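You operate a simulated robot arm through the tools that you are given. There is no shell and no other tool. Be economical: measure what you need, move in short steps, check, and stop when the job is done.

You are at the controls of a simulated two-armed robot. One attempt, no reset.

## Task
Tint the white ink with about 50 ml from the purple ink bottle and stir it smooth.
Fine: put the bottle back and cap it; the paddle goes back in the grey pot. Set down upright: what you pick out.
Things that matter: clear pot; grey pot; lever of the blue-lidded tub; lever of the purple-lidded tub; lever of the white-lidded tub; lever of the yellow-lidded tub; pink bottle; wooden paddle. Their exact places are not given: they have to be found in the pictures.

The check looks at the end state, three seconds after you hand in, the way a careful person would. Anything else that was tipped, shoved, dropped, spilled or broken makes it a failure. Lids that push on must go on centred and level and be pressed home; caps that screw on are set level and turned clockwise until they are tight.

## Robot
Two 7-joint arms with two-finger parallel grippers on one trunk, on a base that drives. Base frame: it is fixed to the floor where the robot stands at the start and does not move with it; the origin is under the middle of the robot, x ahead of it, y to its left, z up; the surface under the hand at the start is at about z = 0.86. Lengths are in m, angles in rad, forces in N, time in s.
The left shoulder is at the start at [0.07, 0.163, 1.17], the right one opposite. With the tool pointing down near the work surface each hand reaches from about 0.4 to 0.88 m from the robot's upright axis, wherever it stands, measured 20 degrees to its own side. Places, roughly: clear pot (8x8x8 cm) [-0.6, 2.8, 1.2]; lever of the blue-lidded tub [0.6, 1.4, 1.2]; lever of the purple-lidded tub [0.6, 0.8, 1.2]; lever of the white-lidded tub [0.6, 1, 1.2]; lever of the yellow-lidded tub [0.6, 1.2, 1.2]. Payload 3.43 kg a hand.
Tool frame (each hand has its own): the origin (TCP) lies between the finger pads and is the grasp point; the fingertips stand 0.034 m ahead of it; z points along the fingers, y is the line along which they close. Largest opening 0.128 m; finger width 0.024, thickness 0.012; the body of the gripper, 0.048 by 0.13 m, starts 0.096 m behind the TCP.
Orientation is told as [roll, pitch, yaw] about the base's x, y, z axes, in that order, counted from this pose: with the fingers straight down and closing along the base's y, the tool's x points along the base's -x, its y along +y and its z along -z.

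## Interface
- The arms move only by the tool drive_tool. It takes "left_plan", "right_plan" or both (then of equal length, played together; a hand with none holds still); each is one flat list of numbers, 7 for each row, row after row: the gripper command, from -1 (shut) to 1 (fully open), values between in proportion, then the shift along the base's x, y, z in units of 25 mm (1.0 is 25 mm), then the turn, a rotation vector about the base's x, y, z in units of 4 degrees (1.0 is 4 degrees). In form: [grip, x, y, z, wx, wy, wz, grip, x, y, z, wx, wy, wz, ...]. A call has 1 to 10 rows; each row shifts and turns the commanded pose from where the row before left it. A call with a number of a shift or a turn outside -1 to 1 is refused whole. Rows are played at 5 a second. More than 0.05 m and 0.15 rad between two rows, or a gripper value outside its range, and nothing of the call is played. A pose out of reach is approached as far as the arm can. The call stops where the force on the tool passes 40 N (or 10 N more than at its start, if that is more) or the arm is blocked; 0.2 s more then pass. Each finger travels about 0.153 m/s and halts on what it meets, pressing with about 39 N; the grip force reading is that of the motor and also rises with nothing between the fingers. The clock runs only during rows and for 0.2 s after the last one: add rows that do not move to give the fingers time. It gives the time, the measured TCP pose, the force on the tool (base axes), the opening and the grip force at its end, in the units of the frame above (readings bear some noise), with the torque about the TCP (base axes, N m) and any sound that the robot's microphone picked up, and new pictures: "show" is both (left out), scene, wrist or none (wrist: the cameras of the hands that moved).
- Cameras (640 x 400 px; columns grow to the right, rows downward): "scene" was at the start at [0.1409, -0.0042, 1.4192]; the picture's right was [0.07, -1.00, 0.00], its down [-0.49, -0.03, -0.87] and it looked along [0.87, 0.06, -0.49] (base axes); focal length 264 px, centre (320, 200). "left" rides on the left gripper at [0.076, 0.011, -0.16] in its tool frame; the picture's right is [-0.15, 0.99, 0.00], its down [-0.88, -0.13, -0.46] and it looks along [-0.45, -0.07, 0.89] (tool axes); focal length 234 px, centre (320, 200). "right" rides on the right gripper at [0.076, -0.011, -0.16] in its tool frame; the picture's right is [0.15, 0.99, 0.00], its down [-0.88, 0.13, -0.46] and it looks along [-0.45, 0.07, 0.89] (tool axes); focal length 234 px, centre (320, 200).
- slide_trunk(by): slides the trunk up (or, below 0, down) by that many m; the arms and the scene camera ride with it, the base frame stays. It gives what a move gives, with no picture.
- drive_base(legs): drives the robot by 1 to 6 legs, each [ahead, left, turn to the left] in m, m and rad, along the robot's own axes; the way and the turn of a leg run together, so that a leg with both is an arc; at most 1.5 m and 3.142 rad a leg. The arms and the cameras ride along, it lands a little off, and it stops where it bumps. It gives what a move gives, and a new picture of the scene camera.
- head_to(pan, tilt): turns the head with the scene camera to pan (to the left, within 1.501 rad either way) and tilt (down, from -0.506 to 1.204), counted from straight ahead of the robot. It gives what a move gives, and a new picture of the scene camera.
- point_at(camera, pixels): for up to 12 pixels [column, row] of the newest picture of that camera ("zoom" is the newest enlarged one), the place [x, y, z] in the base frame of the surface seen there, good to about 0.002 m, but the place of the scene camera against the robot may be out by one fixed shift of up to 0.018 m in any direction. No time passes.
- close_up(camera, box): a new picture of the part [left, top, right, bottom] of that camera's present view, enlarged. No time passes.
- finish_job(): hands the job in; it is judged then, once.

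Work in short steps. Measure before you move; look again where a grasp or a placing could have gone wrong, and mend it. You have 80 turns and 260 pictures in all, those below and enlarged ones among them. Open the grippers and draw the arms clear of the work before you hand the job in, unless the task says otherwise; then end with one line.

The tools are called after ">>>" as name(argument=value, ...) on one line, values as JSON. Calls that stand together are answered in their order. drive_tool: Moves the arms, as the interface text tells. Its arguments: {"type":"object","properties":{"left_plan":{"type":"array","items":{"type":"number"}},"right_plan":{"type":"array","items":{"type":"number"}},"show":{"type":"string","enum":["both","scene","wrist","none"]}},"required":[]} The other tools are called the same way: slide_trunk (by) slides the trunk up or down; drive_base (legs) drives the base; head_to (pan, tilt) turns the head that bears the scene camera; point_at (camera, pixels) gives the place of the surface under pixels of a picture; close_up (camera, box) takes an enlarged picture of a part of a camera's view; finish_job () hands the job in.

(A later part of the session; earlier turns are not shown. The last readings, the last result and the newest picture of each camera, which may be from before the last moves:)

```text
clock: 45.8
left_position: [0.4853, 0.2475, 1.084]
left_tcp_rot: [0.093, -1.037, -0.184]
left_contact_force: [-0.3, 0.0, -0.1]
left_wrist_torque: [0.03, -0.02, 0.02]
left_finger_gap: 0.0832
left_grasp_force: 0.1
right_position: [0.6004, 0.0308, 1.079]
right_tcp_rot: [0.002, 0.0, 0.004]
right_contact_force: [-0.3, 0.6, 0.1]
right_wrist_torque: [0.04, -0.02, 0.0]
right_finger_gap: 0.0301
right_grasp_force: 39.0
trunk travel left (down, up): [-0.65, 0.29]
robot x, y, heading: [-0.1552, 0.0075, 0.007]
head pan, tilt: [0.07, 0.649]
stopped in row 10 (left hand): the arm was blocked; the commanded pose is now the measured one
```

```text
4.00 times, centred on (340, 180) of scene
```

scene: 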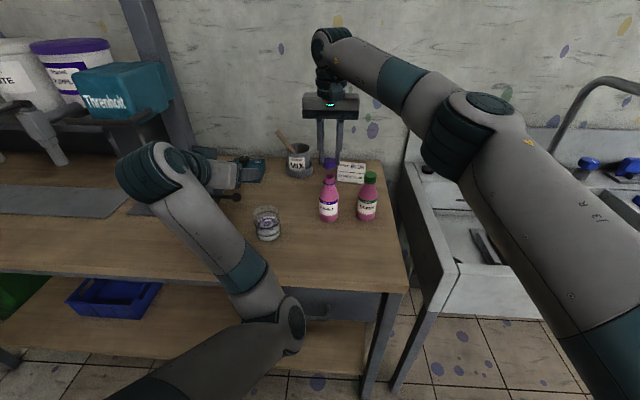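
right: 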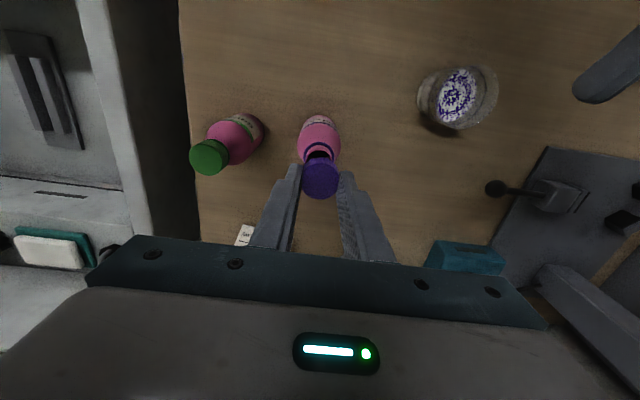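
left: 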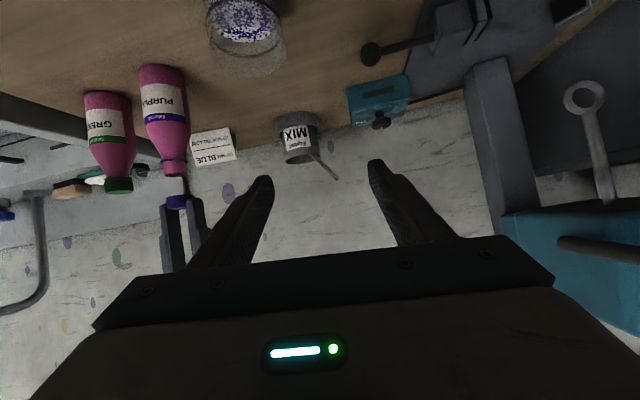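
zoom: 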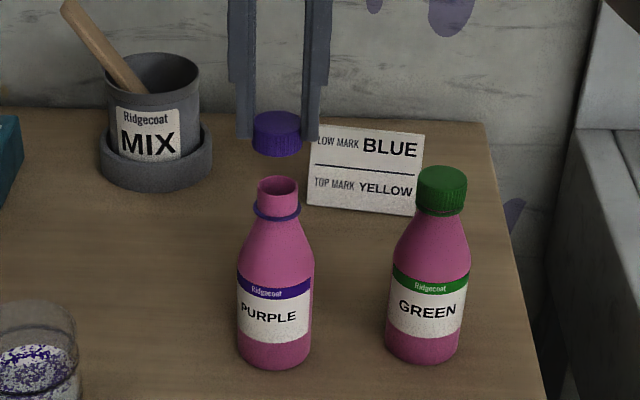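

The cap hangs centred above the mouth. I bring the left hand back along its earlier path to the pregrasp to hold the bottle while screwing.

>>> drive_tool(left_plan=[0.3, 0.2, 0, 1, 0, 0, 0, 0.3, 0.1, -1, -0.7, -0.08, 0, -0.145, 0.3, 0.1, -1, -0.7, -0.08, 0, -0.145, 0.3, 0.1, -1, -0.7, -0.08, 0, -0.145, 0.3, 0.1, -1, -0.7, -0.08, 0, -0.145, 0.3, 0.1, -1, -0.7, -0.08, 0, -0.145, 0.3, 0.1, -1, -0.7, -0.08, 0, -0.145, 0.3, 0.1, -1, -0.7, -0.08, 0, -0.145, 0.3, 0, -1, -0.7, -0.08, 0, -0.145, 0.3, 0, 0, 0, 0, 0, 0])

```text
clock: 47.3
left_position: [0.5195, 0.1791, 1.0206]
left_tcp_rot: [0.276, -1.052, -0.316]
left_contact_force: [0.2, -0.2, -0.1]
left_wrist_torque: [0.01, 0.02, 0.03]
left_finger_gap: 0.0835
left_grasp_force: 0.1
left hand out of reach, approached as far as the arm can: row 1
right_position: [0.6004, 0.0319, 1.0793]
right_tcp_rot: [0.001, 0.0, 0.003]
right_contact_force: [-0.3, 0.8, 0.5]
right_wrist_torque: [-0.01, -0.01, 0.01]
right_finger_gap: 0.0302
right_grasp_force: 38.7
trunk travel left (down, up): [-0.65, 0.29]
robot x, y, heading: [-0.1487, 0.0102, 0.006]
head pan, tilt: [0.07, 0.649]
stopped in row 7 (left hand): the arm was blocked; the commanded pose is now the measured one
```

scene: 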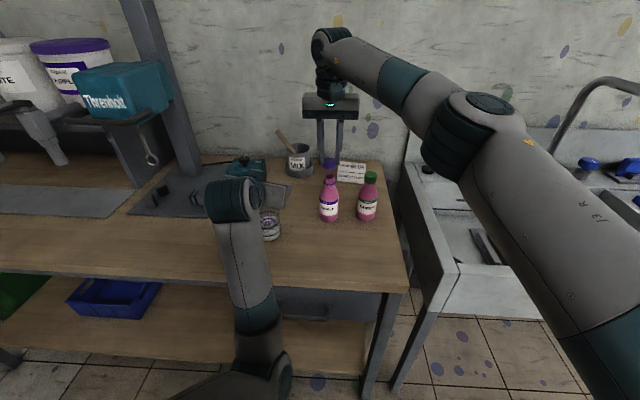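
left: 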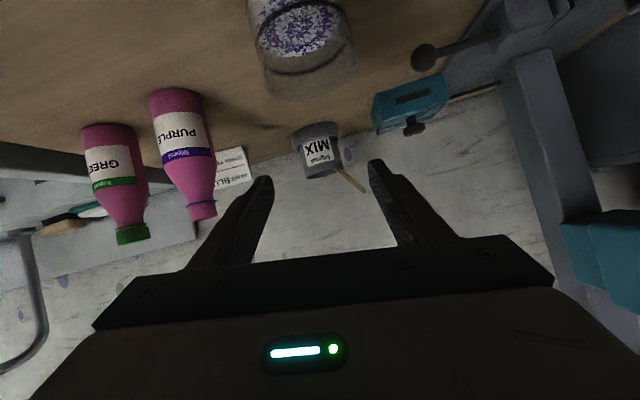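

The left elbow hangs low and catches near the bench edge. I raise the trunk by 0.2 m to free it; both hands ride up clear.

>>> slide_trunk(by=0.2)

```text
clock: 49.5
left_position: [0.5215, 0.1805, 1.2216]
left_tcp_rot: [0.274, -1.052, -0.314]
left_contact_force: [-0.3, -0.3, 0.4]
left_wrist_torque: [-0.03, -0.01, 0.01]
left_finger_gap: 0.0834
left_grasp_force: 0.0
right_position: [0.6007, 0.0319, 1.2796]
right_tcp_rot: [0.0, 0.0, 0.005]
right_contact_force: [0.3, -0.1, 0.2]
right_wrist_torque: [0.04, -0.01, 0.02]
right_finger_gap: 0.03
right_grasp_force: 39.5
trunk travel left (down, up): [-0.85, 0.09]
robot x, y, heading: [-0.1527, 0.0042, 0.006]
head pan, tilt: [0.07, 0.649]
```

Now the left hand goes to a pregrasp behind the bottle (0.50, 0.064, 0.975) with its roll corrected.

>>> drive_tool(left_plan=[0.3, -0.09, -0.47, -0.99, -0.185, 0.06, -0.34, 0.3, -0.09, -0.47, -0.99, -0.185, 0.06, -0.34, 0.3, -0.09, -0.47, -0.99, -0.185, 0.06, -0.34, 0.3, -0.09, -0.47, -0.99, -0.185, 0.06, -0.34, 0.3, -0.09, -0.47, -0.99, -0.185, 0.06, -0.34, 0.3, -0.09, -0.47, -0.99, -0.185, 0.06, -0.34, 0.3, -0.09, -0.47, -0.99, -0.185, 0.06, -0.34, 0.3, -0.09, -0.47, -0.99, -0.185, 0.06, -0.34, 0.3, -0.09, -0.47, -0.99, -0.185, 0.06, -0.34, 0.3, -0.09, -0.47, -0.99, -0.185, 0.06, -0.34])

```text
clock: 51.7
left_position: [0.4988, 0.0614, 0.9753]
left_tcp_rot: [-0.005, -1.054, -0.311]
left_contact_force: [-0.2, 0.2, 0.1]
left_wrist_torque: [-0.03, 0.02, 0.0]
left_finger_gap: 0.0834
left_grasp_force: 0.0
right_position: [0.5997, 0.0341, 1.2798]
right_tcp_rot: [0.0, 0.0, 0.005]
right_contact_force: [-0.2, -0.1, 0.2]
right_wrist_torque: [-0.01, 0.02, 0.02]
right_finger_gap: 0.03
right_grasp_force: 39.0
trunk travel left (down, up): [-0.85, 0.09]
robot x, y, heading: [-0.1556, 0.0066, 0.003]
head pan, tilt: [0.07, 0.649]
```

scene: 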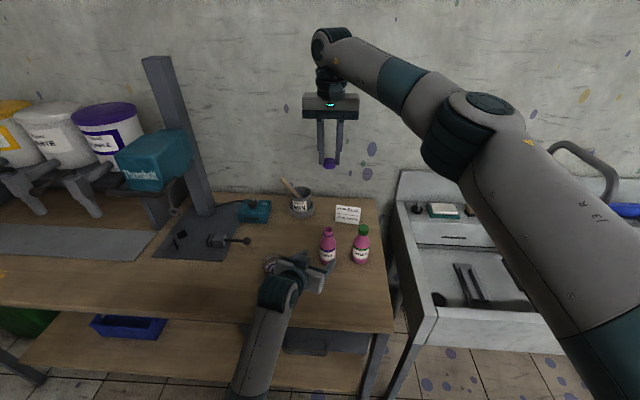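
left: 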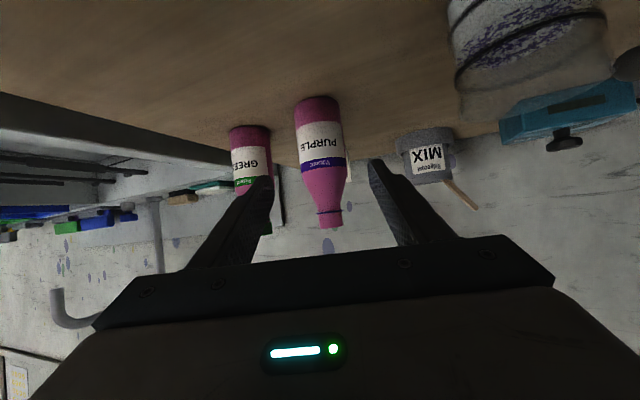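

Free now. The left advances and grips the bottle body while the right lowers the cap back to just above the mouth.

>>> drive_tool(left_plan=[0.3, 0.8, -0.24, -0.48, 0, 0, 0, 0.3, 0.8, -0.24, -0.48, 0, 0, 0, 0.3, 0.8, -0.24, -0.48, 0, 0, 0, 0.3, 0.8, -0.24, -0.48, 0, 0, 0, 0.3, 0.8, -0.24, -0.48, 0, 0, 0, 0.3, 0, 0, 0, 0, 0, 0, 0, 0, 0, 0, 0, 0, 0, -0.2, 0, 0, 0, 0, 0, 0, -0.5, 0, 0, 0, 0, 0, 0, -0.5, 0, 0, 0, 0, 0, 0], right_plan=[-0.7, 0, 0, -0.97, 0, 0, 0, -0.7, 0, 0, -0.97, 0, 0, 0, -0.7, 0, 0, -0.97, 0, 0, 0, -0.7, 0, 0, -0.97, 0, 0, 0, -0.7, 0, 0, -0.97, 0, 0, 0, -0.7, 0, 0, -0.97, 0, 0, 0, -0.7, 0, 0, -0.97, 0, 0, 0, -0.7, 0, 0, -0.97, 0, 0, 0, -0.7, 0, 0, 0, 0, 0, 0, -0.7, 0, 0, 0, 0, 0, 0])

>>> close_up(camera="scene", box=[270, 180, 390, 280])

```text
clock: 53.9
left_position: [0.5995, 0.0293, 0.9139]
left_tcp_rot: [-0.003, -1.053, -0.312]
left_contact_force: [1.1, -0.9, 3.0]
left_wrist_torque: [-0.1, -0.04, 0.0]
left_finger_gap: 0.0541
left_grasp_force: 39.3
right_position: [0.6016, 0.0315, 1.087]
right_tcp_rot: [0.001, -0.001, 0.004]
right_contact_force: [-0.3, -1.0, 1.0]
right_wrist_torque: [0.01, 0.01, 0.02]
right_finger_gap: 0.0301
right_grasp_force: 39.0
trunk travel left (down, up): [-0.85, 0.09]
robot x, y, heading: [-0.1512, 0.0062, -0.001]
head pan, tilt: [0.07, 0.649]
```

scene: 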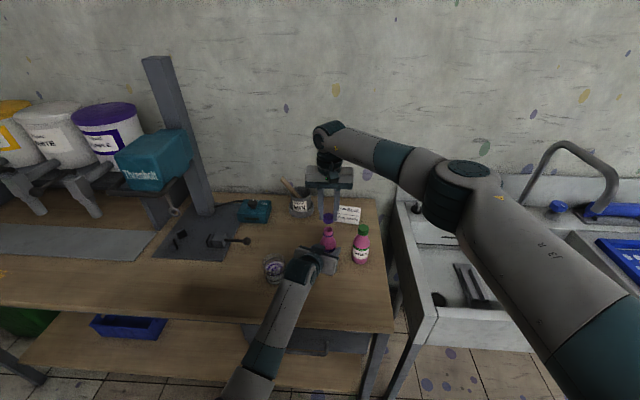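
right: 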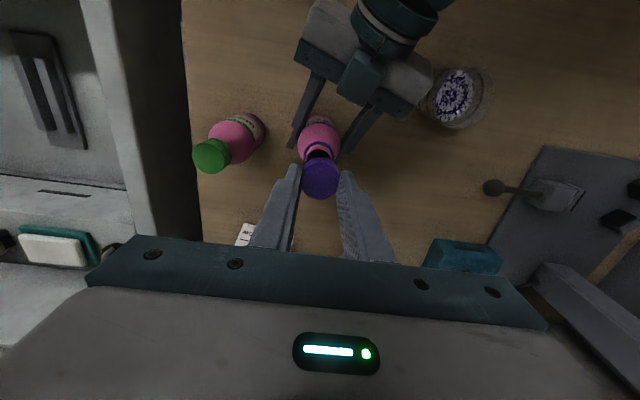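
left: 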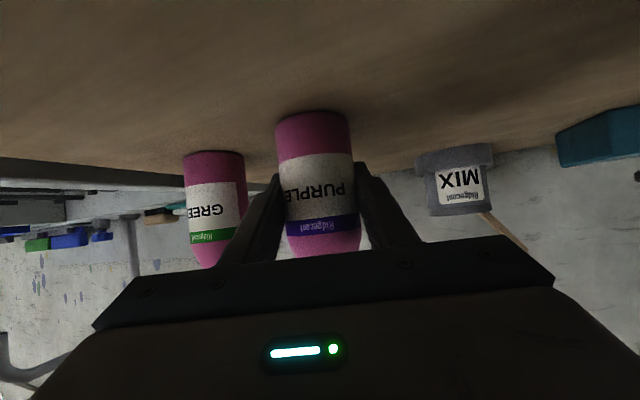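

```text
4.00 times, centred on (330, 230) of scene
```

zoom: 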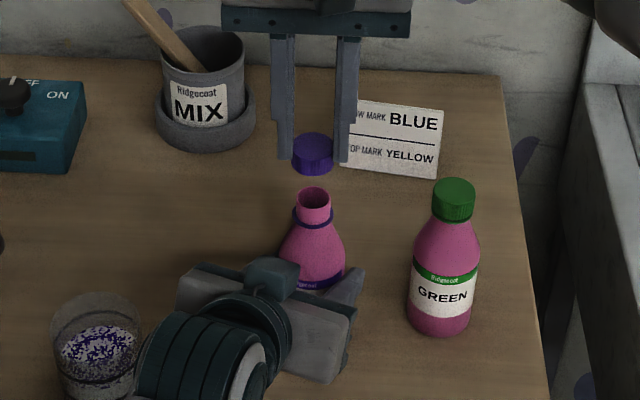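

I recheck cap-to-mouth alignment in this scene zoom.

>>> point_at(camera="zoom", pixels=[[299, 198], [329, 198], [314, 188], [300, 192], [328, 192], [314, 208], [294, 143], [333, 143], [313, 133], [313, 157], [313, 145], [314, 200]])

```text
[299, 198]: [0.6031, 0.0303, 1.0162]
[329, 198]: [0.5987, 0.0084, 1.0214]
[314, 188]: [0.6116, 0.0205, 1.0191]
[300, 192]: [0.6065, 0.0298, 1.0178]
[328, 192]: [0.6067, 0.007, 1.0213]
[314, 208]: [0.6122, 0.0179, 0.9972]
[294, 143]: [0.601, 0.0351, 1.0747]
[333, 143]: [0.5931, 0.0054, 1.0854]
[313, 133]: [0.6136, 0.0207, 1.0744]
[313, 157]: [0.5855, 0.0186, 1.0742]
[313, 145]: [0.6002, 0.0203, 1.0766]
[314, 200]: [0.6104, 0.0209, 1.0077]
```

Aligned within about 1 mm. I pre-rotate the right hand +40° while lowering near the rim so there's room for clockwise turning.

>>> drive_tool(right_plan=[-0.7, 0, -0.005, -0.12, 0, 0, 1, -0.7, 0, -0.005, -0.12, 0, 0, 1, -0.7, 0, -0.005, -0.12, 0, 0, 1, -0.7, 0, -0.005, -0.12, 0, 0, 1, -0.7, 0, -0.005, -0.12, 0, 0, 1, -0.7, 0, -0.005, -0.12, 0, 0, 1, -0.7, 0, -0.005, -0.12, 0, 0, 1, -0.7, 0, -0.005, -0.12, 0, 0, 1, -0.7, 0, -0.005, -0.12, 0, 0, 1, -0.7, 0, -0.005, -0.12, 0, 0, 1], show="scene")

>>> close_up(camera="scene", box=[290, 190, 370, 260])

```text
clock: 56.1
left_position: [0.5983, 0.0301, 0.9139]
left_tcp_rot: [-0.002, -1.054, -0.313]
left_contact_force: [1.9, -0.1, 3.7]
left_wrist_torque: [-0.17, -0.04, 0.04]
left_finger_gap: 0.0541
left_grasp_force: 38.9
right_position: [0.6003, 0.0314, 1.0586]
right_tcp_rot: [0.001, 0.0, 0.634]
right_contact_force: [-0.3, -0.6, -0.9]
right_wrist_torque: [0.02, 0.0, 0.02]
right_finger_gap: 0.0302
right_grasp_force: 39.1
right hand out of reach, approached as far as the arm can: row 10
trunk travel left (down, up): [-0.85, 0.09]
robot x, y, heading: [-0.1517, 0.002, 0.004]
head pan, tilt: [0.07, 0.649]
```

scene: 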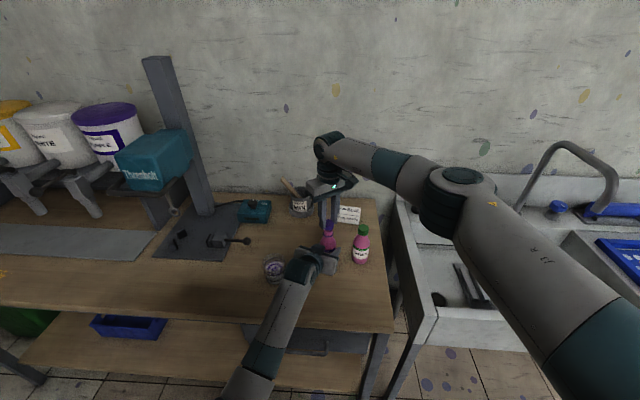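

```text
5.71 times, centred on (330, 225) of scene
```

zoom: 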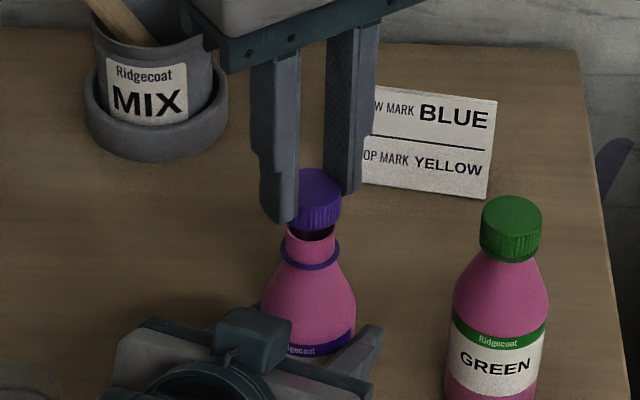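

The right wrist's limit is near +36°, so clockwise travel lies ahead of it. I lower gently onto the thread in small steps.

>>> drive_tool(right_plan=[-0.7, 0, 0, -0.15, 0, 0, -0.3, -0.7, 0, 0, -0.15, 0, 0, 0, -0.7, 0, 0, -0.12, 0, 0, 0, -0.7, 0, 0, -0.1, 0, 0, 0, -0.7, 0, 0, -0.08, 0, 0, 0, -0.7, 0, 0, 0, 0, 0, 0], show="scene")

>>> close_up(camera="scene", box=[300, 200, 360, 250])

```text
clock: 57.5
left_position: [0.5992, 0.0311, 0.9141]
left_tcp_rot: [-0.001, -1.054, -0.313]
left_contact_force: [0.5, -1.1, 4.2]
left_wrist_torque: [-0.14, 0.03, -0.01]
left_finger_gap: 0.0546
left_grasp_force: 39.0
right_position: [0.5992, 0.0316, 1.0433]
right_tcp_rot: [-0.002, -0.002, 0.612]
right_contact_force: [0.1, -0.2, -0.5]
right_wrist_torque: [0.01, -0.04, 0.03]
right_finger_gap: 0.0301
right_grasp_force: 39.4
trunk travel left (down, up): [-0.85, 0.09]
robot x, y, heading: [-0.1539, 0.0046, 0.005]
head pan, tilt: [0.07, 0.649]
```

scene: 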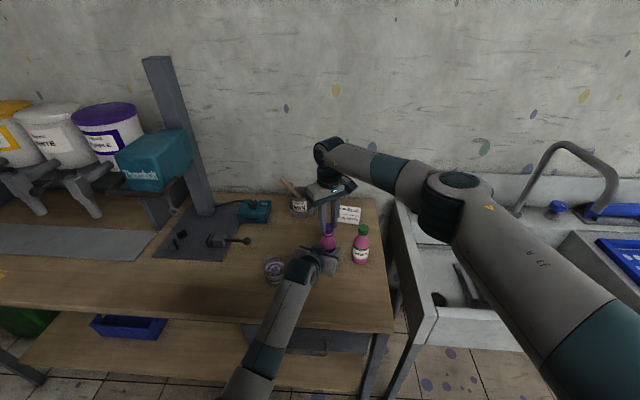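

```text
8.00 times, centred on (330, 225) of scene
```

zoom: 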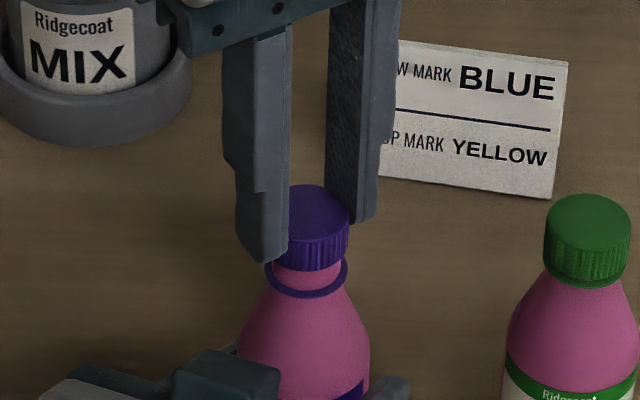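

The cap is over the neck with no resistance yet. I keep lowering in 2 mm steps until contact.

>>> drive_tool(right_plan=[-0.7, 0, 0, -0.08, 0, 0, 0, -0.7, 0, 0, -0.08, 0, 0, 0, -0.7, 0, 0, -0.08, 0, 0, 0, -0.7, 0, 0, -0.08, 0, 0, 0, -0.7, 0, 0, -0.06, 0, 0, 0, -0.7, 0, 0, 0, 0, 0, 0], show="scene")

>>> close_up(camera="scene", box=[300, 200, 360, 250])

```text
clock: 58.9
left_position: [0.5988, 0.0309, 0.9141]
left_tcp_rot: [0.001, -1.052, -0.314]
left_contact_force: [17.9, 3.9, -5.8]
left_wrist_torque: [-0.83, 0.1, -0.06]
left_finger_gap: 0.0543
left_grasp_force: 39.2
right_position: [0.5981, 0.0298, 1.0357]
right_tcp_rot: [0.0, -0.001, 0.612]
right_contact_force: [-11.2, -7.8, 25.3]
right_wrist_torque: [-0.29, 0.47, -0.01]
right_finger_gap: 0.03
right_grasp_force: 38.8
trunk travel left (down, up): [-0.85, 0.09]
robot x, y, heading: [-0.1532, 0.0033, -0.0]
head pan, tilt: [0.07, 0.649]
```

scene: 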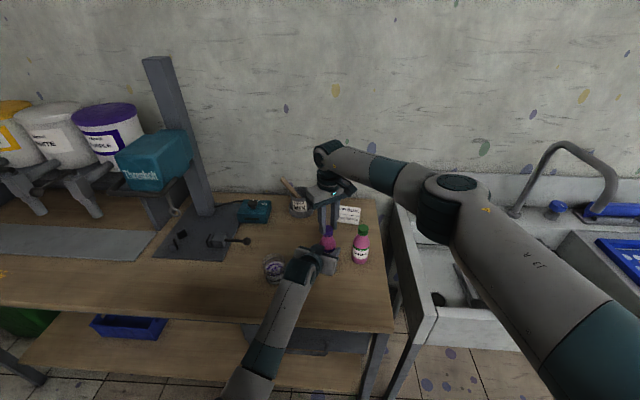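

```text
8.00 times, centred on (330, 225) of scene
```

zoom: 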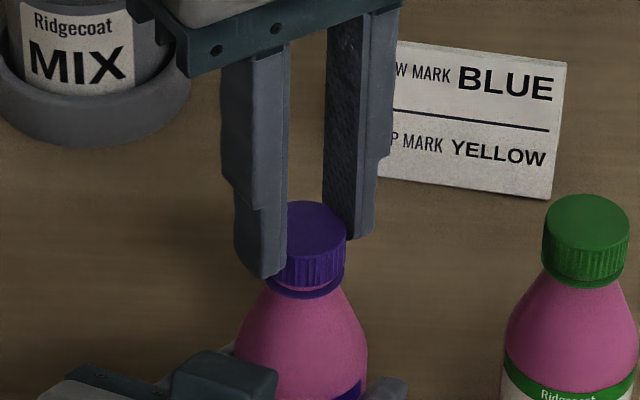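

Contact at 25 N with the cap seated around the neck. I ease the sideways load and turn clockwise 40°, watching torque.

>>> drive_tool(right_plan=[-0.7, -0.03, -0.02, 0, 0, 0, -1, -0.7, 0, 0, 0, 0, 0, -1, -0.7, 0, 0, 0, 0, 0, -1, -0.7, 0, 0, -0.01, 0, 0, -1, -0.7, 0, 0, -0.01, 0, 0, -1, -0.7, 0, 0, -0.01, 0, 0, -1, -0.7, 0, 0, -0.01, 0, 0, -1, -0.7, 0, 0, -0.01, 0, 0, -1, -0.7, 0, 0, -0.01, 0, 0, -1, -0.7, 0, 0, -0.01, 0, 0, -1], show="scene")

>>> close_up(camera="scene", box=[300, 200, 360, 250])

```text
clock: 61.1
left_position: [0.5981, 0.0294, 0.9143]
left_tcp_rot: [-0.004, -1.052, -0.313]
left_contact_force: [5.6, 5.3, -7.7]
left_wrist_torque: [0.15, 0.17, -0.06]
left_finger_gap: 0.0539
left_grasp_force: 38.7
right_position: [0.5983, 0.0317, 1.0344]
right_tcp_rot: [0.003, -0.003, -0.087]
right_contact_force: [-2.1, -1.2, 27.4]
right_wrist_torque: [0.02, -0.03, -0.06]
right_finger_gap: 0.03
right_grasp_force: 38.7
trunk travel left (down, up): [-0.85, 0.09]
robot x, y, heading: [-0.1568, 0.0036, 0.002]
head pan, tilt: [0.07, 0.649]
```

scene: 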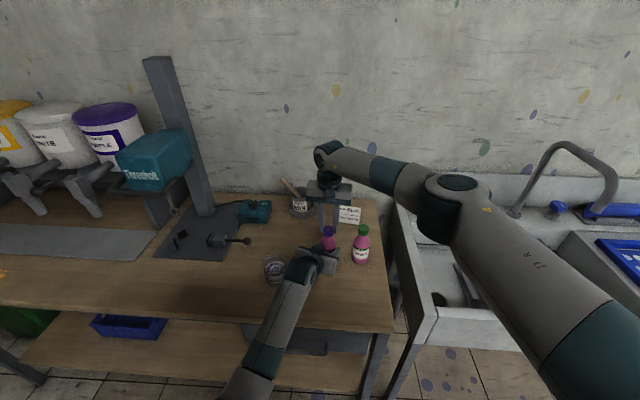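

```text
8.00 times, centred on (330, 225) of scene
```

zoom: 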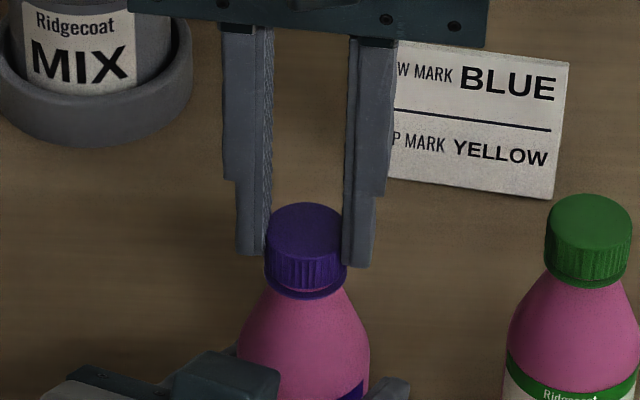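

Turning smoothly. Another 40° clockwise.

>>> drive_tool(right_plan=[-0.7, 0, 0, 0, 0, 0, -1, -0.7, 0, 0, 0, 0, 0, -1, -0.7, 0, 0, 0, 0, 0, -1, -0.7, 0, 0, -0.01, 0, 0, -1, -0.7, 0, 0, -0.01, 0, 0, -1, -0.7, 0, 0, -0.01, 0, 0, -1, -0.7, 0, 0, -0.01, 0, 0, -1, -0.7, 0, 0, -0.01, 0, 0, -1, -0.7, 0, 0, -0.01, 0, 0, -1, -0.7, 0, 0, -0.01, 0, 0, -1], show="none")

>>> close_up(camera="scene", box=[300, 200, 360, 250])

```text
clock: 63.3
left_position: [0.5973, 0.0311, 0.9138]
left_tcp_rot: [-0.003, -1.052, -0.31]
left_contact_force: [3.2, 4.8, -14.9]
left_wrist_torque: [-0.25, 0.19, -0.03]
left_finger_gap: 0.0539
left_grasp_force: 38.7
right_position: [0.5984, 0.0312, 1.0332]
right_tcp_rot: [0.002, -0.001, -0.786]
right_contact_force: [-2.7, -3.8, 29.6]
right_wrist_torque: [-0.15, 0.15, -0.04]
right_finger_gap: 0.0301
right_grasp_force: 38.9
trunk travel left (down, up): [-0.85, 0.09]
robot x, y, heading: [-0.1537, 0.0084, 0.004]
head pan, tilt: [0.07, 0.649]
```

```text
8.00 times, centred on (330, 225) of scene
```

zoom: 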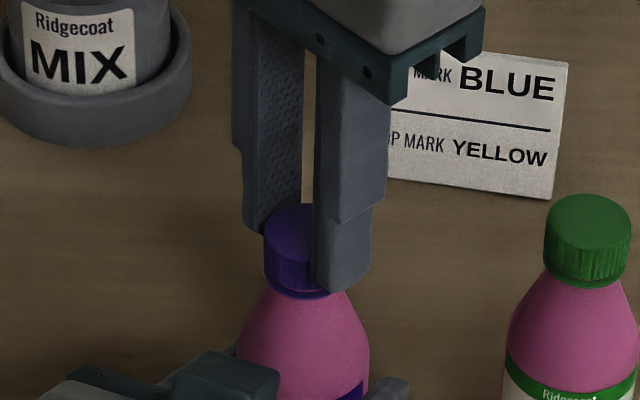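

Cap is descending and turning. I continue clockwise.

>>> drive_tool(right_plan=[-0.7, 0, 0, 0, 0, 0, -1, -0.7, 0, 0, 0, 0, 0, -1, -0.7, 0, 0, 0, 0, 0, -1, -0.7, 0, 0, -0.01, 0, 0, -1, -0.7, 0, 0, -0.01, 0, 0, -1, -0.7, 0, 0, -0.01, 0, 0, -1, -0.7, 0, 0, -0.01, 0, 0, -1, -0.7, 0, 0, -0.01, 0, 0, -1, -0.7, 0, 0, -0.01, 0, 0, -1, -0.7, 0, 0, -0.01, 0, 0, -1], show="none")

>>> close_up(camera="scene", box=[300, 200, 360, 250])

```text
clock: 65.5
left_position: [0.5984, 0.0297, 0.9143]
left_tcp_rot: [0.0, -1.051, -0.312]
left_contact_force: [2.6, 4.8, -16.8]
left_wrist_torque: [-0.45, 0.29, -0.02]
left_finger_gap: 0.0541
left_grasp_force: 39.0
right_position: [0.5982, 0.0304, 1.0314]
right_tcp_rot: [0.002, -0.002, -1.485]
right_contact_force: [-4.2, -4.3, 31.1]
right_wrist_torque: [-0.21, 0.18, -0.01]
right_finger_gap: 0.0301
right_grasp_force: 38.4
trunk travel left (down, up): [-0.85, 0.09]
robot x, y, heading: [-0.1521, 0.0068, 0.002]
head pan, tilt: [0.07, 0.649]
```

```text
8.00 times, centred on (330, 225) of scene
```

zoom: 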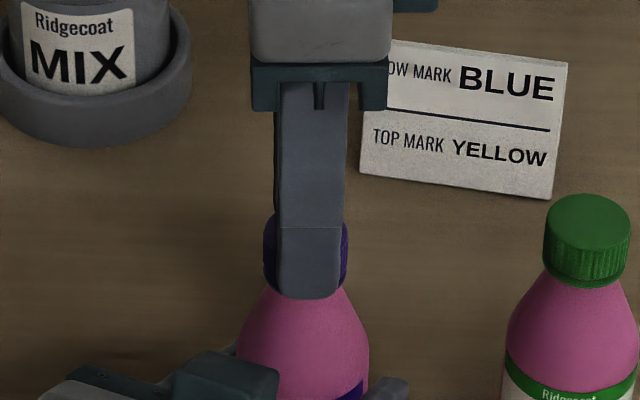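

Still feeding down at a steady force. Continue clockwise.

>>> drive_tool(right_plan=[-0.7, 0, 0, 0, 0, 0, -1, -0.7, 0, 0, 0, 0, 0, -1, -0.7, 0, 0, 0, 0, 0, -1, -0.7, 0, 0, -0.01, 0, 0, -1, -0.7, 0, 0, -0.01, 0, 0, -1, -0.7, 0, 0, -0.01, 0, 0, -1, -0.7, 0, 0, -0.01, 0, 0, -1, -0.7, 0, 0, -0.01, 0, 0, -1, -0.7, 0, 0, 0, 0, 0, -1, -0.7, 0, 0, 0, 0, 0, -1], show="none")

>>> close_up(camera="scene", box=[300, 200, 360, 250])

```text
clock: 67.7
left_position: [0.5986, 0.0306, 0.9148]
left_tcp_rot: [-0.004, -1.054, -0.313]
left_contact_force: [-6.8, 5.6, -13.1]
left_wrist_torque: [-0.3, -0.24, -0.06]
left_finger_gap: 0.0541
left_grasp_force: 38.8
right_position: [0.598, 0.0299, 1.0308]
right_tcp_rot: [0.001, 0.0, -2.183]
right_contact_force: [4.2, -4.6, 23.9]
right_wrist_torque: [-0.2, -0.15, 0.01]
right_finger_gap: 0.0301
right_grasp_force: 38.9
trunk travel left (down, up): [-0.85, 0.09]
robot x, y, heading: [-0.1522, 0.0008, 0.004]
head pan, tilt: [0.07, 0.649]
```

```text
8.00 times, centred on (330, 225) of scene
```

zoom: 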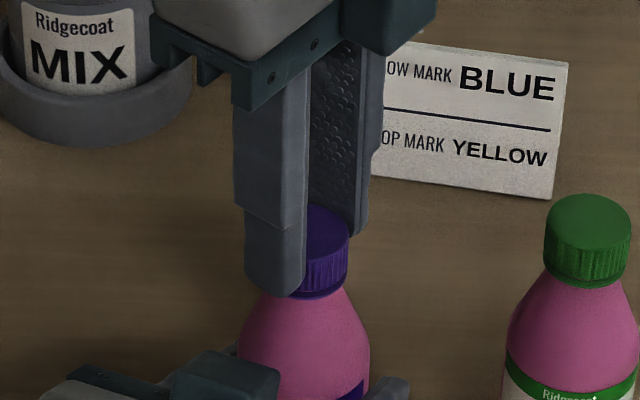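

Force dropped to 24 N, so the thread is drawing the cap down. I continue turning.

>>> drive_tool(right_plan=[-0.7, 0, 0, -0.02, 0, 0, -1, -0.7, 0, 0, 0, 0, 0, -1, -0.7, 0, 0, -0.01, 0, 0, -1, -0.7, 0, 0, -0.01, 0, 0, -1, -0.7, 0, 0, -0.01, 0, 0, -1, -0.7, 0, 0, -0.01, 0, 0, -1, -0.7, 0, 0, -0.01, 0, 0, -1, -0.7, 0, 0, -0.01, 0, 0, -1, -0.7, 0, 0, 0, 0, 0, -1, -0.7, 0, 0, 0, 0, 0, -1], show="none")

>>> close_up(camera="scene", box=[300, 200, 360, 250])

```text
clock: 69.9
left_position: [0.5995, 0.0304, 0.9145]
left_tcp_rot: [0.0, -1.055, -0.314]
left_contact_force: [9.5, 4.0, -18.0]
left_wrist_torque: [-0.33, 0.48, -0.07]
left_finger_gap: 0.0539
left_grasp_force: 39.3
right_position: [0.5996, 0.0312, 1.0288]
right_tcp_rot: [0.001, 0.002, -2.881]
right_contact_force: [-8.3, -5.3, 34.7]
right_wrist_torque: [-0.23, 0.38, -0.04]
right_finger_gap: 0.03
right_grasp_force: 39.4
trunk travel left (down, up): [-0.85, 0.09]
robot x, y, heading: [-0.1541, 0.0046, 0.003]
head pan, tilt: [0.07, 0.649]
```

```text
8.00 times, centred on (330, 225) of scene
```

zoom: 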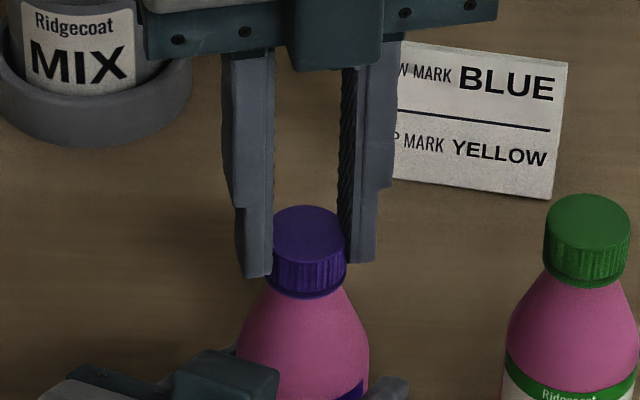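

Fingers have slid down the cap a few mm and torque stays low, so it isn't tight yet. I look closely at the cap/neck gap and green reference.

>>> close_up(camera="scene", box=[318, 218, 342, 240])

>>> drive_tool(right_plan=[-0.7, 0, 0, 0.03, 0, 0, -1, -0.7, 0, 0, 0.03, 0, 0, -1, -0.7, 0, 0, 0, 0, 0, -1, -0.7, 0, 0, 0, 0, 0, -1, -0.7, 0, 0, 0, 0, 0, -1, -0.7, 0, 0, 0, 0, 0, -1, -0.7, 0, 0, 0, 0, 0, -1, -0.7, 0, 0, 0, 0, 0, -1, -0.7, 0, 0, 0, 0, 0, -1, -0.7, 0, 0, 0, 0, 0, -1], show="wrist")

>>> close_up(camera="scene", box=[300, 200, 360, 250])

```text
16.00 times, centred on (330, 229) of scene
```

zoom: 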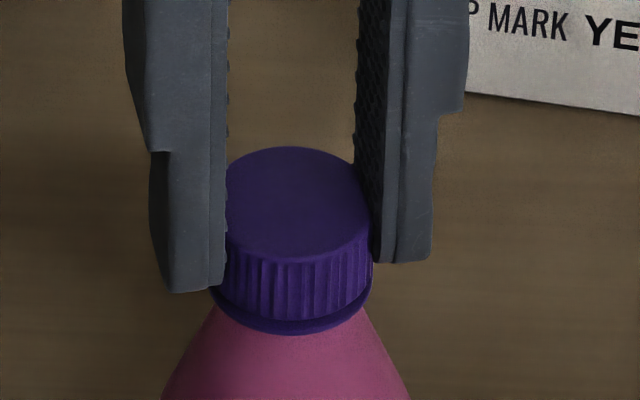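

```text
clock: 72.1
left_position: [0.5986, 0.0292, 0.9149]
left_tcp_rot: [-0.002, -1.053, -0.314]
left_contact_force: [-10.6, 5.2, -3.6]
left_wrist_torque: [-0.22, -0.37, 0.0]
left_finger_gap: 0.0538
left_grasp_force: 38.9
right_position: [0.5999, 0.0303, 1.0292]
right_tcp_rot: [-0.002, 0.002, 2.704]
right_contact_force: [8.1, -4.2, 11.2]
right_wrist_torque: [-0.13, -0.28, 0.0]
right_finger_gap: 0.0303
right_grasp_force: 39.2
trunk travel left (down, up): [-0.85, 0.09]
robot x, y, heading: [-0.1559, 0.0079, 0.001]
head pan, tilt: [0.07, 0.649]
```

right: 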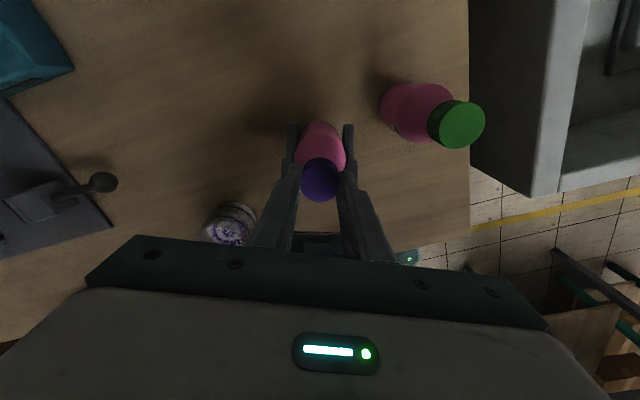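

```text
8.00 times, centred on (330, 225) of scene
```

zoom: 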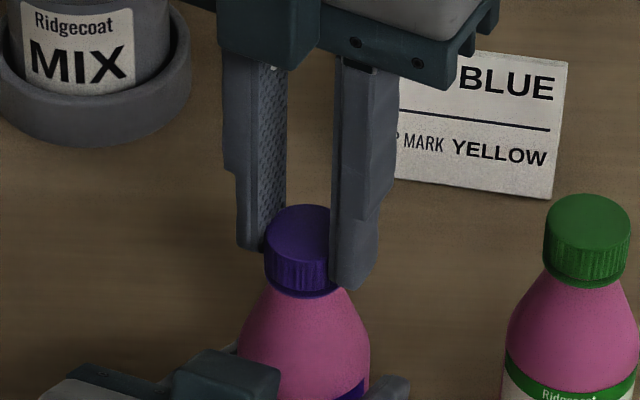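

The cap sits at the collar but turns without resistance yet (240° so far). I turn faster: right −40° while the left turns the bottle +32°.

>>> drive_tool(right_plan=[-0.7, 0, 0, 0, 0, 0, -1, -0.7, 0, 0, -0.01, 0, 0, -1, -0.7, 0, 0, 0, 0, 0, -1, -0.7, 0, 0, -0.01, 0, 0, -1, -0.7, 0, 0, 0, 0, 0, -1, -0.7, 0, 0, -0.01, 0, 0, -1, -0.7, 0, 0, 0, 0, 0, -1, -0.7, 0, 0, -0.01, 0, 0, -1, -0.7, 0, 0, 0, 0, 0, -1, -0.7, 0, 0, -0.01, 0, 0, -1], left_plan=[-0.5, 0, 0, 0, 0, 0, 0.8, -0.5, 0, 0, 0, 0, 0, 0.8, -0.5, 0, 0, 0, 0, 0, 0.8, -0.5, 0, 0, 0, 0, 0, 0.8, -0.5, 0, 0, 0, 0, 0, 0.8, -0.5, 0, 0, 0, 0, 0, 0.8, -0.5, 0, 0, 0, 0, 0, 0.8, -0.5, 0, 0, 0, 0, 0, 0.8, -0.5, 0, 0, 0, 0, 0, 0.8, -0.5, 0, 0, 0, 0, 0, 0.8], show="scene")

>>> close_up(camera="scene", box=[300, 200, 360, 250])

```text
clock: 72.8
left_position: [0.602, 0.0483, 0.9152]
left_tcp_rot: [0.07, -1.061, -0.252]
left_contact_force: [-8.9, -9.2, 5.6]
left_wrist_torque: [0.27, -0.24, -0.03]
left_finger_gap: 0.0543
left_grasp_force: 38.8
right_position: [0.5984, 0.0404, 1.0308]
right_tcp_rot: [-0.019, -0.004, 2.558]
right_contact_force: [6.5, 7.0, 2.4]
right_wrist_torque: [0.37, -0.22, 0.05]
right_finger_gap: 0.03
right_grasp_force: 38.8
trunk travel left (down, up): [-0.85, 0.09]
robot x, y, heading: [-0.1537, 0.0024, 0.002]
head pan, tilt: [0.07, 0.649]
stopped in row 3 (left hand): the force on the tool passed its limit at 45 N (the readings are from after the stop); the commanded pose is now the measured one
```

scene: 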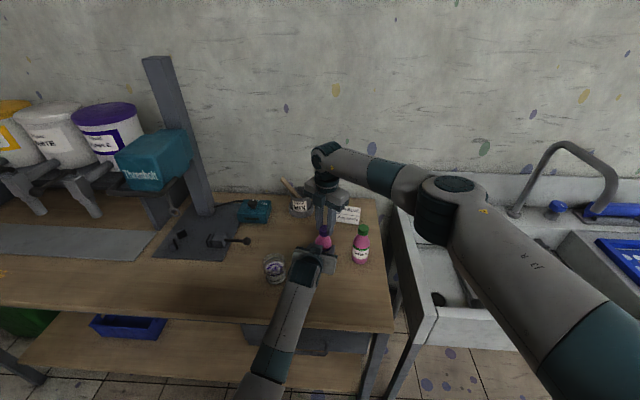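

```text
8.00 times, centred on (330, 225) of scene
```

zoom: 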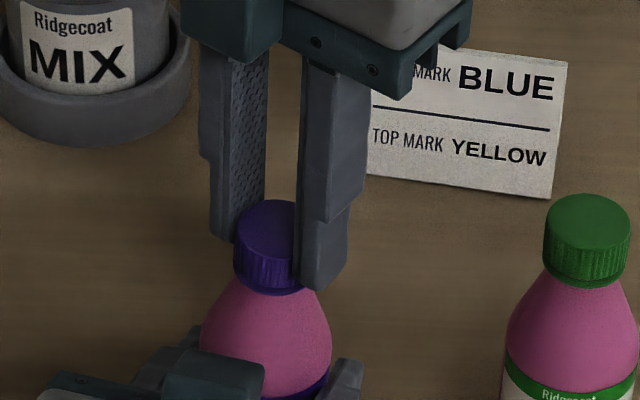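

The left arm jerked and shifted the bottle about 15 mm to the left with a slight tilt. I bring both hands back together to the home position and level.

>>> drive_tool(right_plan=[-0.7, 0.015, -0.09, 0, 0, 0, 0, -0.7, 0.015, -0.09, 0, 0, 0, 0, -0.7, 0.015, -0.09, 0, 0, 0, 0, -0.7, 0.015, -0.09, 0, 0, 0, 0, -0.7, 0, 0, 0, 0, 0, 0], left_plan=[-0.5, -0.03, -0.17, 0, -0.12, 0.03, -0.21, -0.5, -0.03, -0.17, 0, -0.12, 0.03, -0.21, -0.5, -0.03, -0.17, 0, -0.12, 0.03, -0.21, -0.5, -0.03, -0.17, 0, -0.12, 0.03, -0.21, -0.5, 0, 0, 0, 0, 0, 0], show="scene")

>>> close_up(camera="scene", box=[290, 205, 370, 275])

```text
clock: 74.0
left_position: [0.6, 0.0307, 0.9138]
left_tcp_rot: [-0.005, -1.057, -0.245]
left_contact_force: [12.7, 3.6, -3.1]
left_wrist_torque: [-0.01, 0.77, 0.03]
left_finger_gap: 0.0537
left_grasp_force: 39.2
right_position: [0.6003, 0.0292, 1.0301]
right_tcp_rot: [-0.014, -0.007, 2.556]
right_contact_force: [-12.6, -3.5, 4.3]
right_wrist_torque: [-0.42, 0.74, -0.02]
right_finger_gap: 0.0303
right_grasp_force: 38.9
trunk travel left (down, up): [-0.85, 0.09]
robot x, y, heading: [-0.1527, 0.0042, 0.002]
head pan, tilt: [0.07, 0.649]
```

scene: 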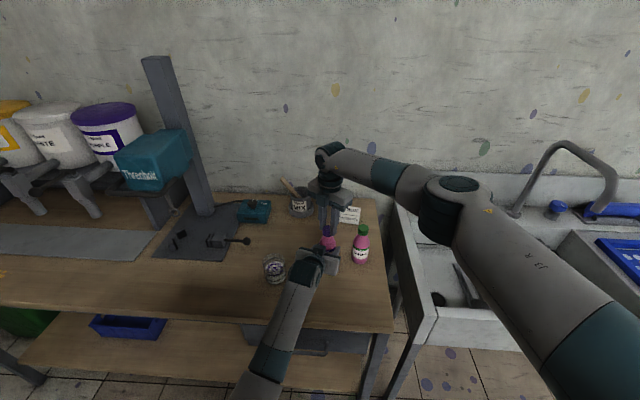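

```text
5.71 times, centred on (330, 240) of scene
```

zoom: 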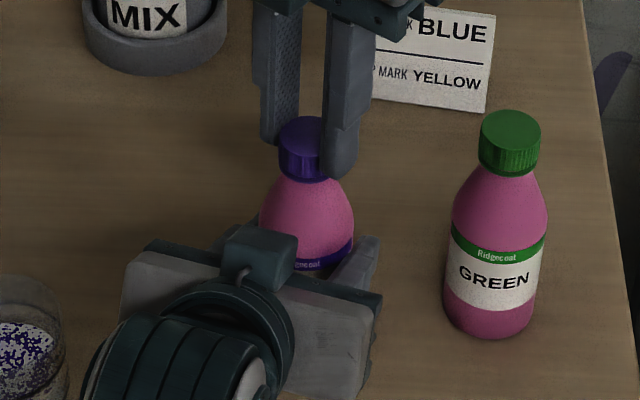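

Back at home and upright. Right hand only: continue clockwise.

>>> drive_tool(right_plan=[-0.7, -0.03, 0, -0.02, 0, 0, -1, -0.7, 0, 0, -0.02, 0, 0, -1, -0.7, 0, 0, -0.01, 0, 0, -1, -0.7, 0, 0, -0.01, 0, 0, -1, -0.7, 0, 0, -0.01, 0, 0, -1, -0.7, 0, 0, 0, 0, 0, -1, -0.7, 0, 0, 0, 0, 0, -1, -0.7, 0, 0, 0, 0, 0, -1, -0.7, 0, 0, 0, 0, 0, -1, -0.7, 0, 0, 0, 0, 0, -1], show="none")

>>> close_up(camera="scene", box=[300, 205, 360, 255])

```text
clock: 76.2
left_position: [0.6003, 0.0297, 0.9149]
left_tcp_rot: [-0.005, -1.058, -0.246]
left_contact_force: [2.9, 0.0, -8.3]
left_wrist_torque: [0.09, 0.06, -0.64]
left_finger_gap: 0.0533
left_grasp_force: 39.1
right_position: [0.5978, 0.0307, 1.0287]
right_tcp_rot: [-0.014, -0.008, 1.857]
right_contact_force: [-2.2, 0.1, 9.3]
right_wrist_torque: [-0.06, 0.16, 0.6]
right_finger_gap: 0.0316
right_grasp_force: 39.6
trunk travel left (down, up): [-0.85, 0.09]
robot x, y, heading: [-0.151, 0.0026, -0.001]
head pan, tilt: [0.07, 0.649]
```

```text
8.00 times, centred on (330, 230) of scene
```

zoom: 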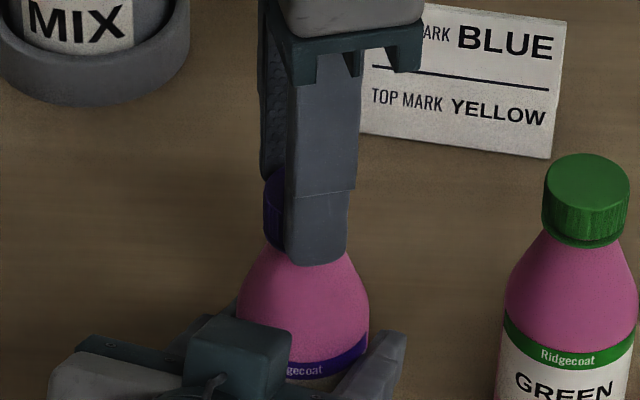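

Torque rose to 0.6 N·m against the left hand's −0.64, so the cap is tight. I release the right and lift it away, then release and retract the left.

>>> drive_tool(right_plan=[-0.5, 0, 0, 0, 0, 0, 0, -0.2, 0, 0, 0, 0, 0, 0, -0.2, 0, 0, 0.5, 0, 0, 0, -0.2, 0, 0, 1, 0, 0, 0, -0.2, 0, 0, 1, 0, 0, 0, -0.2, 0, 0, 1, 0, 0, 0, -0.2, 0, 0, 1, 0, 0, 0, -0.2, 0, -0.5, 1, 0, 0, 0, -0.2, 0, -1, 1, 0, 0, 0, -0.2, 0, -1, 1, 0, 0, 0], left_plan=[-0.5, 0, 0, 0, 0, 0, 0, -0.5, 0, 0, 0, 0, 0, 0, -0.5, 0, 0, 0, 0, 0, 0, -0.1, 0, 0, 0, 0, 0, 0, 0.3, 0, 0, 0, 0, 0, 0, 0.3, 0, 0, 0, 0, 0, 0, 0.3, -0.84, 0.21, 0.5, 0, 0, 0, 0.3, -0.84, 0.21, 0.5, 0, 0, 0, 0.3, -0.84, 0.21, 0.5, 0, 0, 0, 0.3, -0.84, 0.21, 0.5, 0, 0, 0], show="both")

>>> close_up(camera="scene", box=[250, 170, 390, 290])

```text
clock: 78.4
left_position: [0.5159, 0.0516, 0.9646]
left_tcp_rot: [-0.003, -1.059, -0.245]
left_contact_force: [0.1, 0.3, 0.3]
left_wrist_torque: [0.03, -0.02, 0.01]
left_finger_gap: 0.0832
left_grasp_force: 0.0
right_position: [0.5963, -0.0328, 1.2171]
right_tcp_rot: [-0.016, -0.006, 1.857]
right_contact_force: [-0.3, 0.0, 0.8]
right_wrist_torque: [0.04, -0.02, -0.02]
right_finger_gap: 0.0513
right_grasp_force: 0.1
trunk travel left (down, up): [-0.85, 0.09]
robot x, y, heading: [-0.1553, 0.0028, -0.002]
head pan, tilt: [0.07, 0.649]
```

scene: 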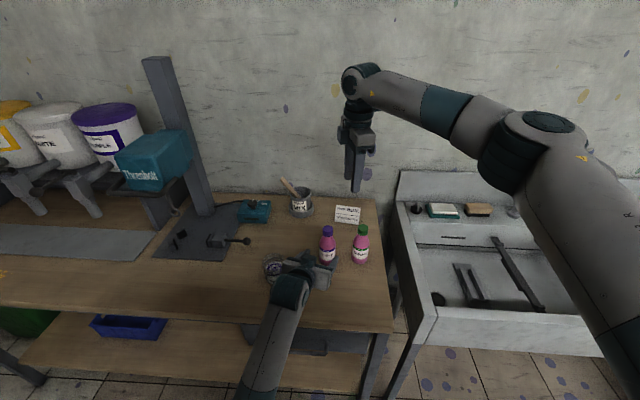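
right: 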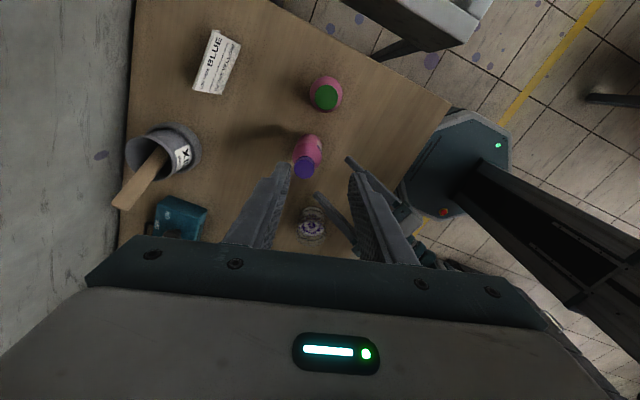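
left: 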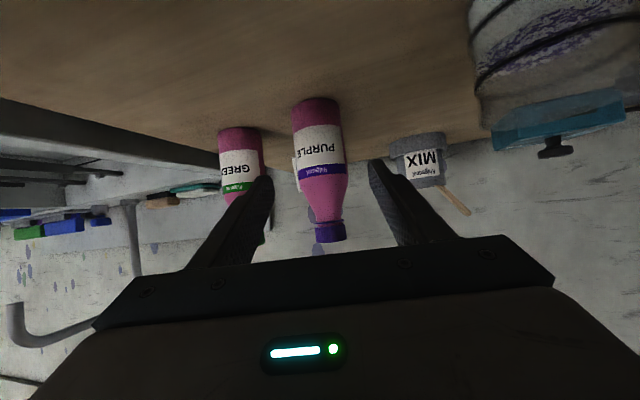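

```text
3.33 times, centred on (320, 230) of scene
```

zoom: 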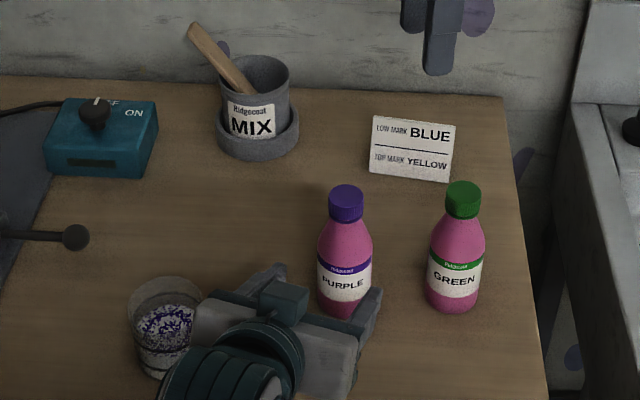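

The bottle stands capped. Now the paddle: I measure it and the grey pot from the right camera and take a closer look.

>>> close_up(camera="right", box=[95, 110, 215, 225])

>>> point_at(camera="zoom", pixels=[[320, 200], [140, 320]])

>>> point_at(camera="right", pixels=[[116, 202], [125, 208], [140, 185], [150, 172], [158, 160], [135, 143], [163, 127], [190, 140], [170, 155], [199, 150], [180, 165]])

```text
3.48 times, centred on (155, 168) of right
```

zoom: 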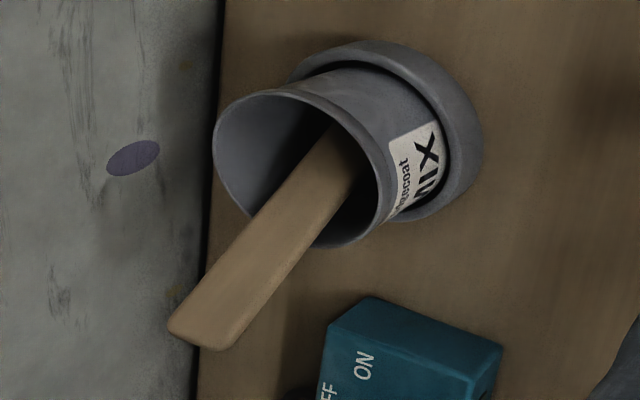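

```text
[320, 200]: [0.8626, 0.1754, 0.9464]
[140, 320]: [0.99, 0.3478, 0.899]
```

```text
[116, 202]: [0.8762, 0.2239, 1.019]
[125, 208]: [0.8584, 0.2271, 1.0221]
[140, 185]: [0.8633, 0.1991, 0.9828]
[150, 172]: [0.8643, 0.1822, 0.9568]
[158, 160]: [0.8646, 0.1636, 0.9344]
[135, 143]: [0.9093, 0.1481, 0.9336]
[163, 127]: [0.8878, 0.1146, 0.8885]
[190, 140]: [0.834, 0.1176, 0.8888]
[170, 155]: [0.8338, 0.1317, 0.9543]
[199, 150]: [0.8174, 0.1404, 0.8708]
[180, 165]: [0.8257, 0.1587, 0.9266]
```

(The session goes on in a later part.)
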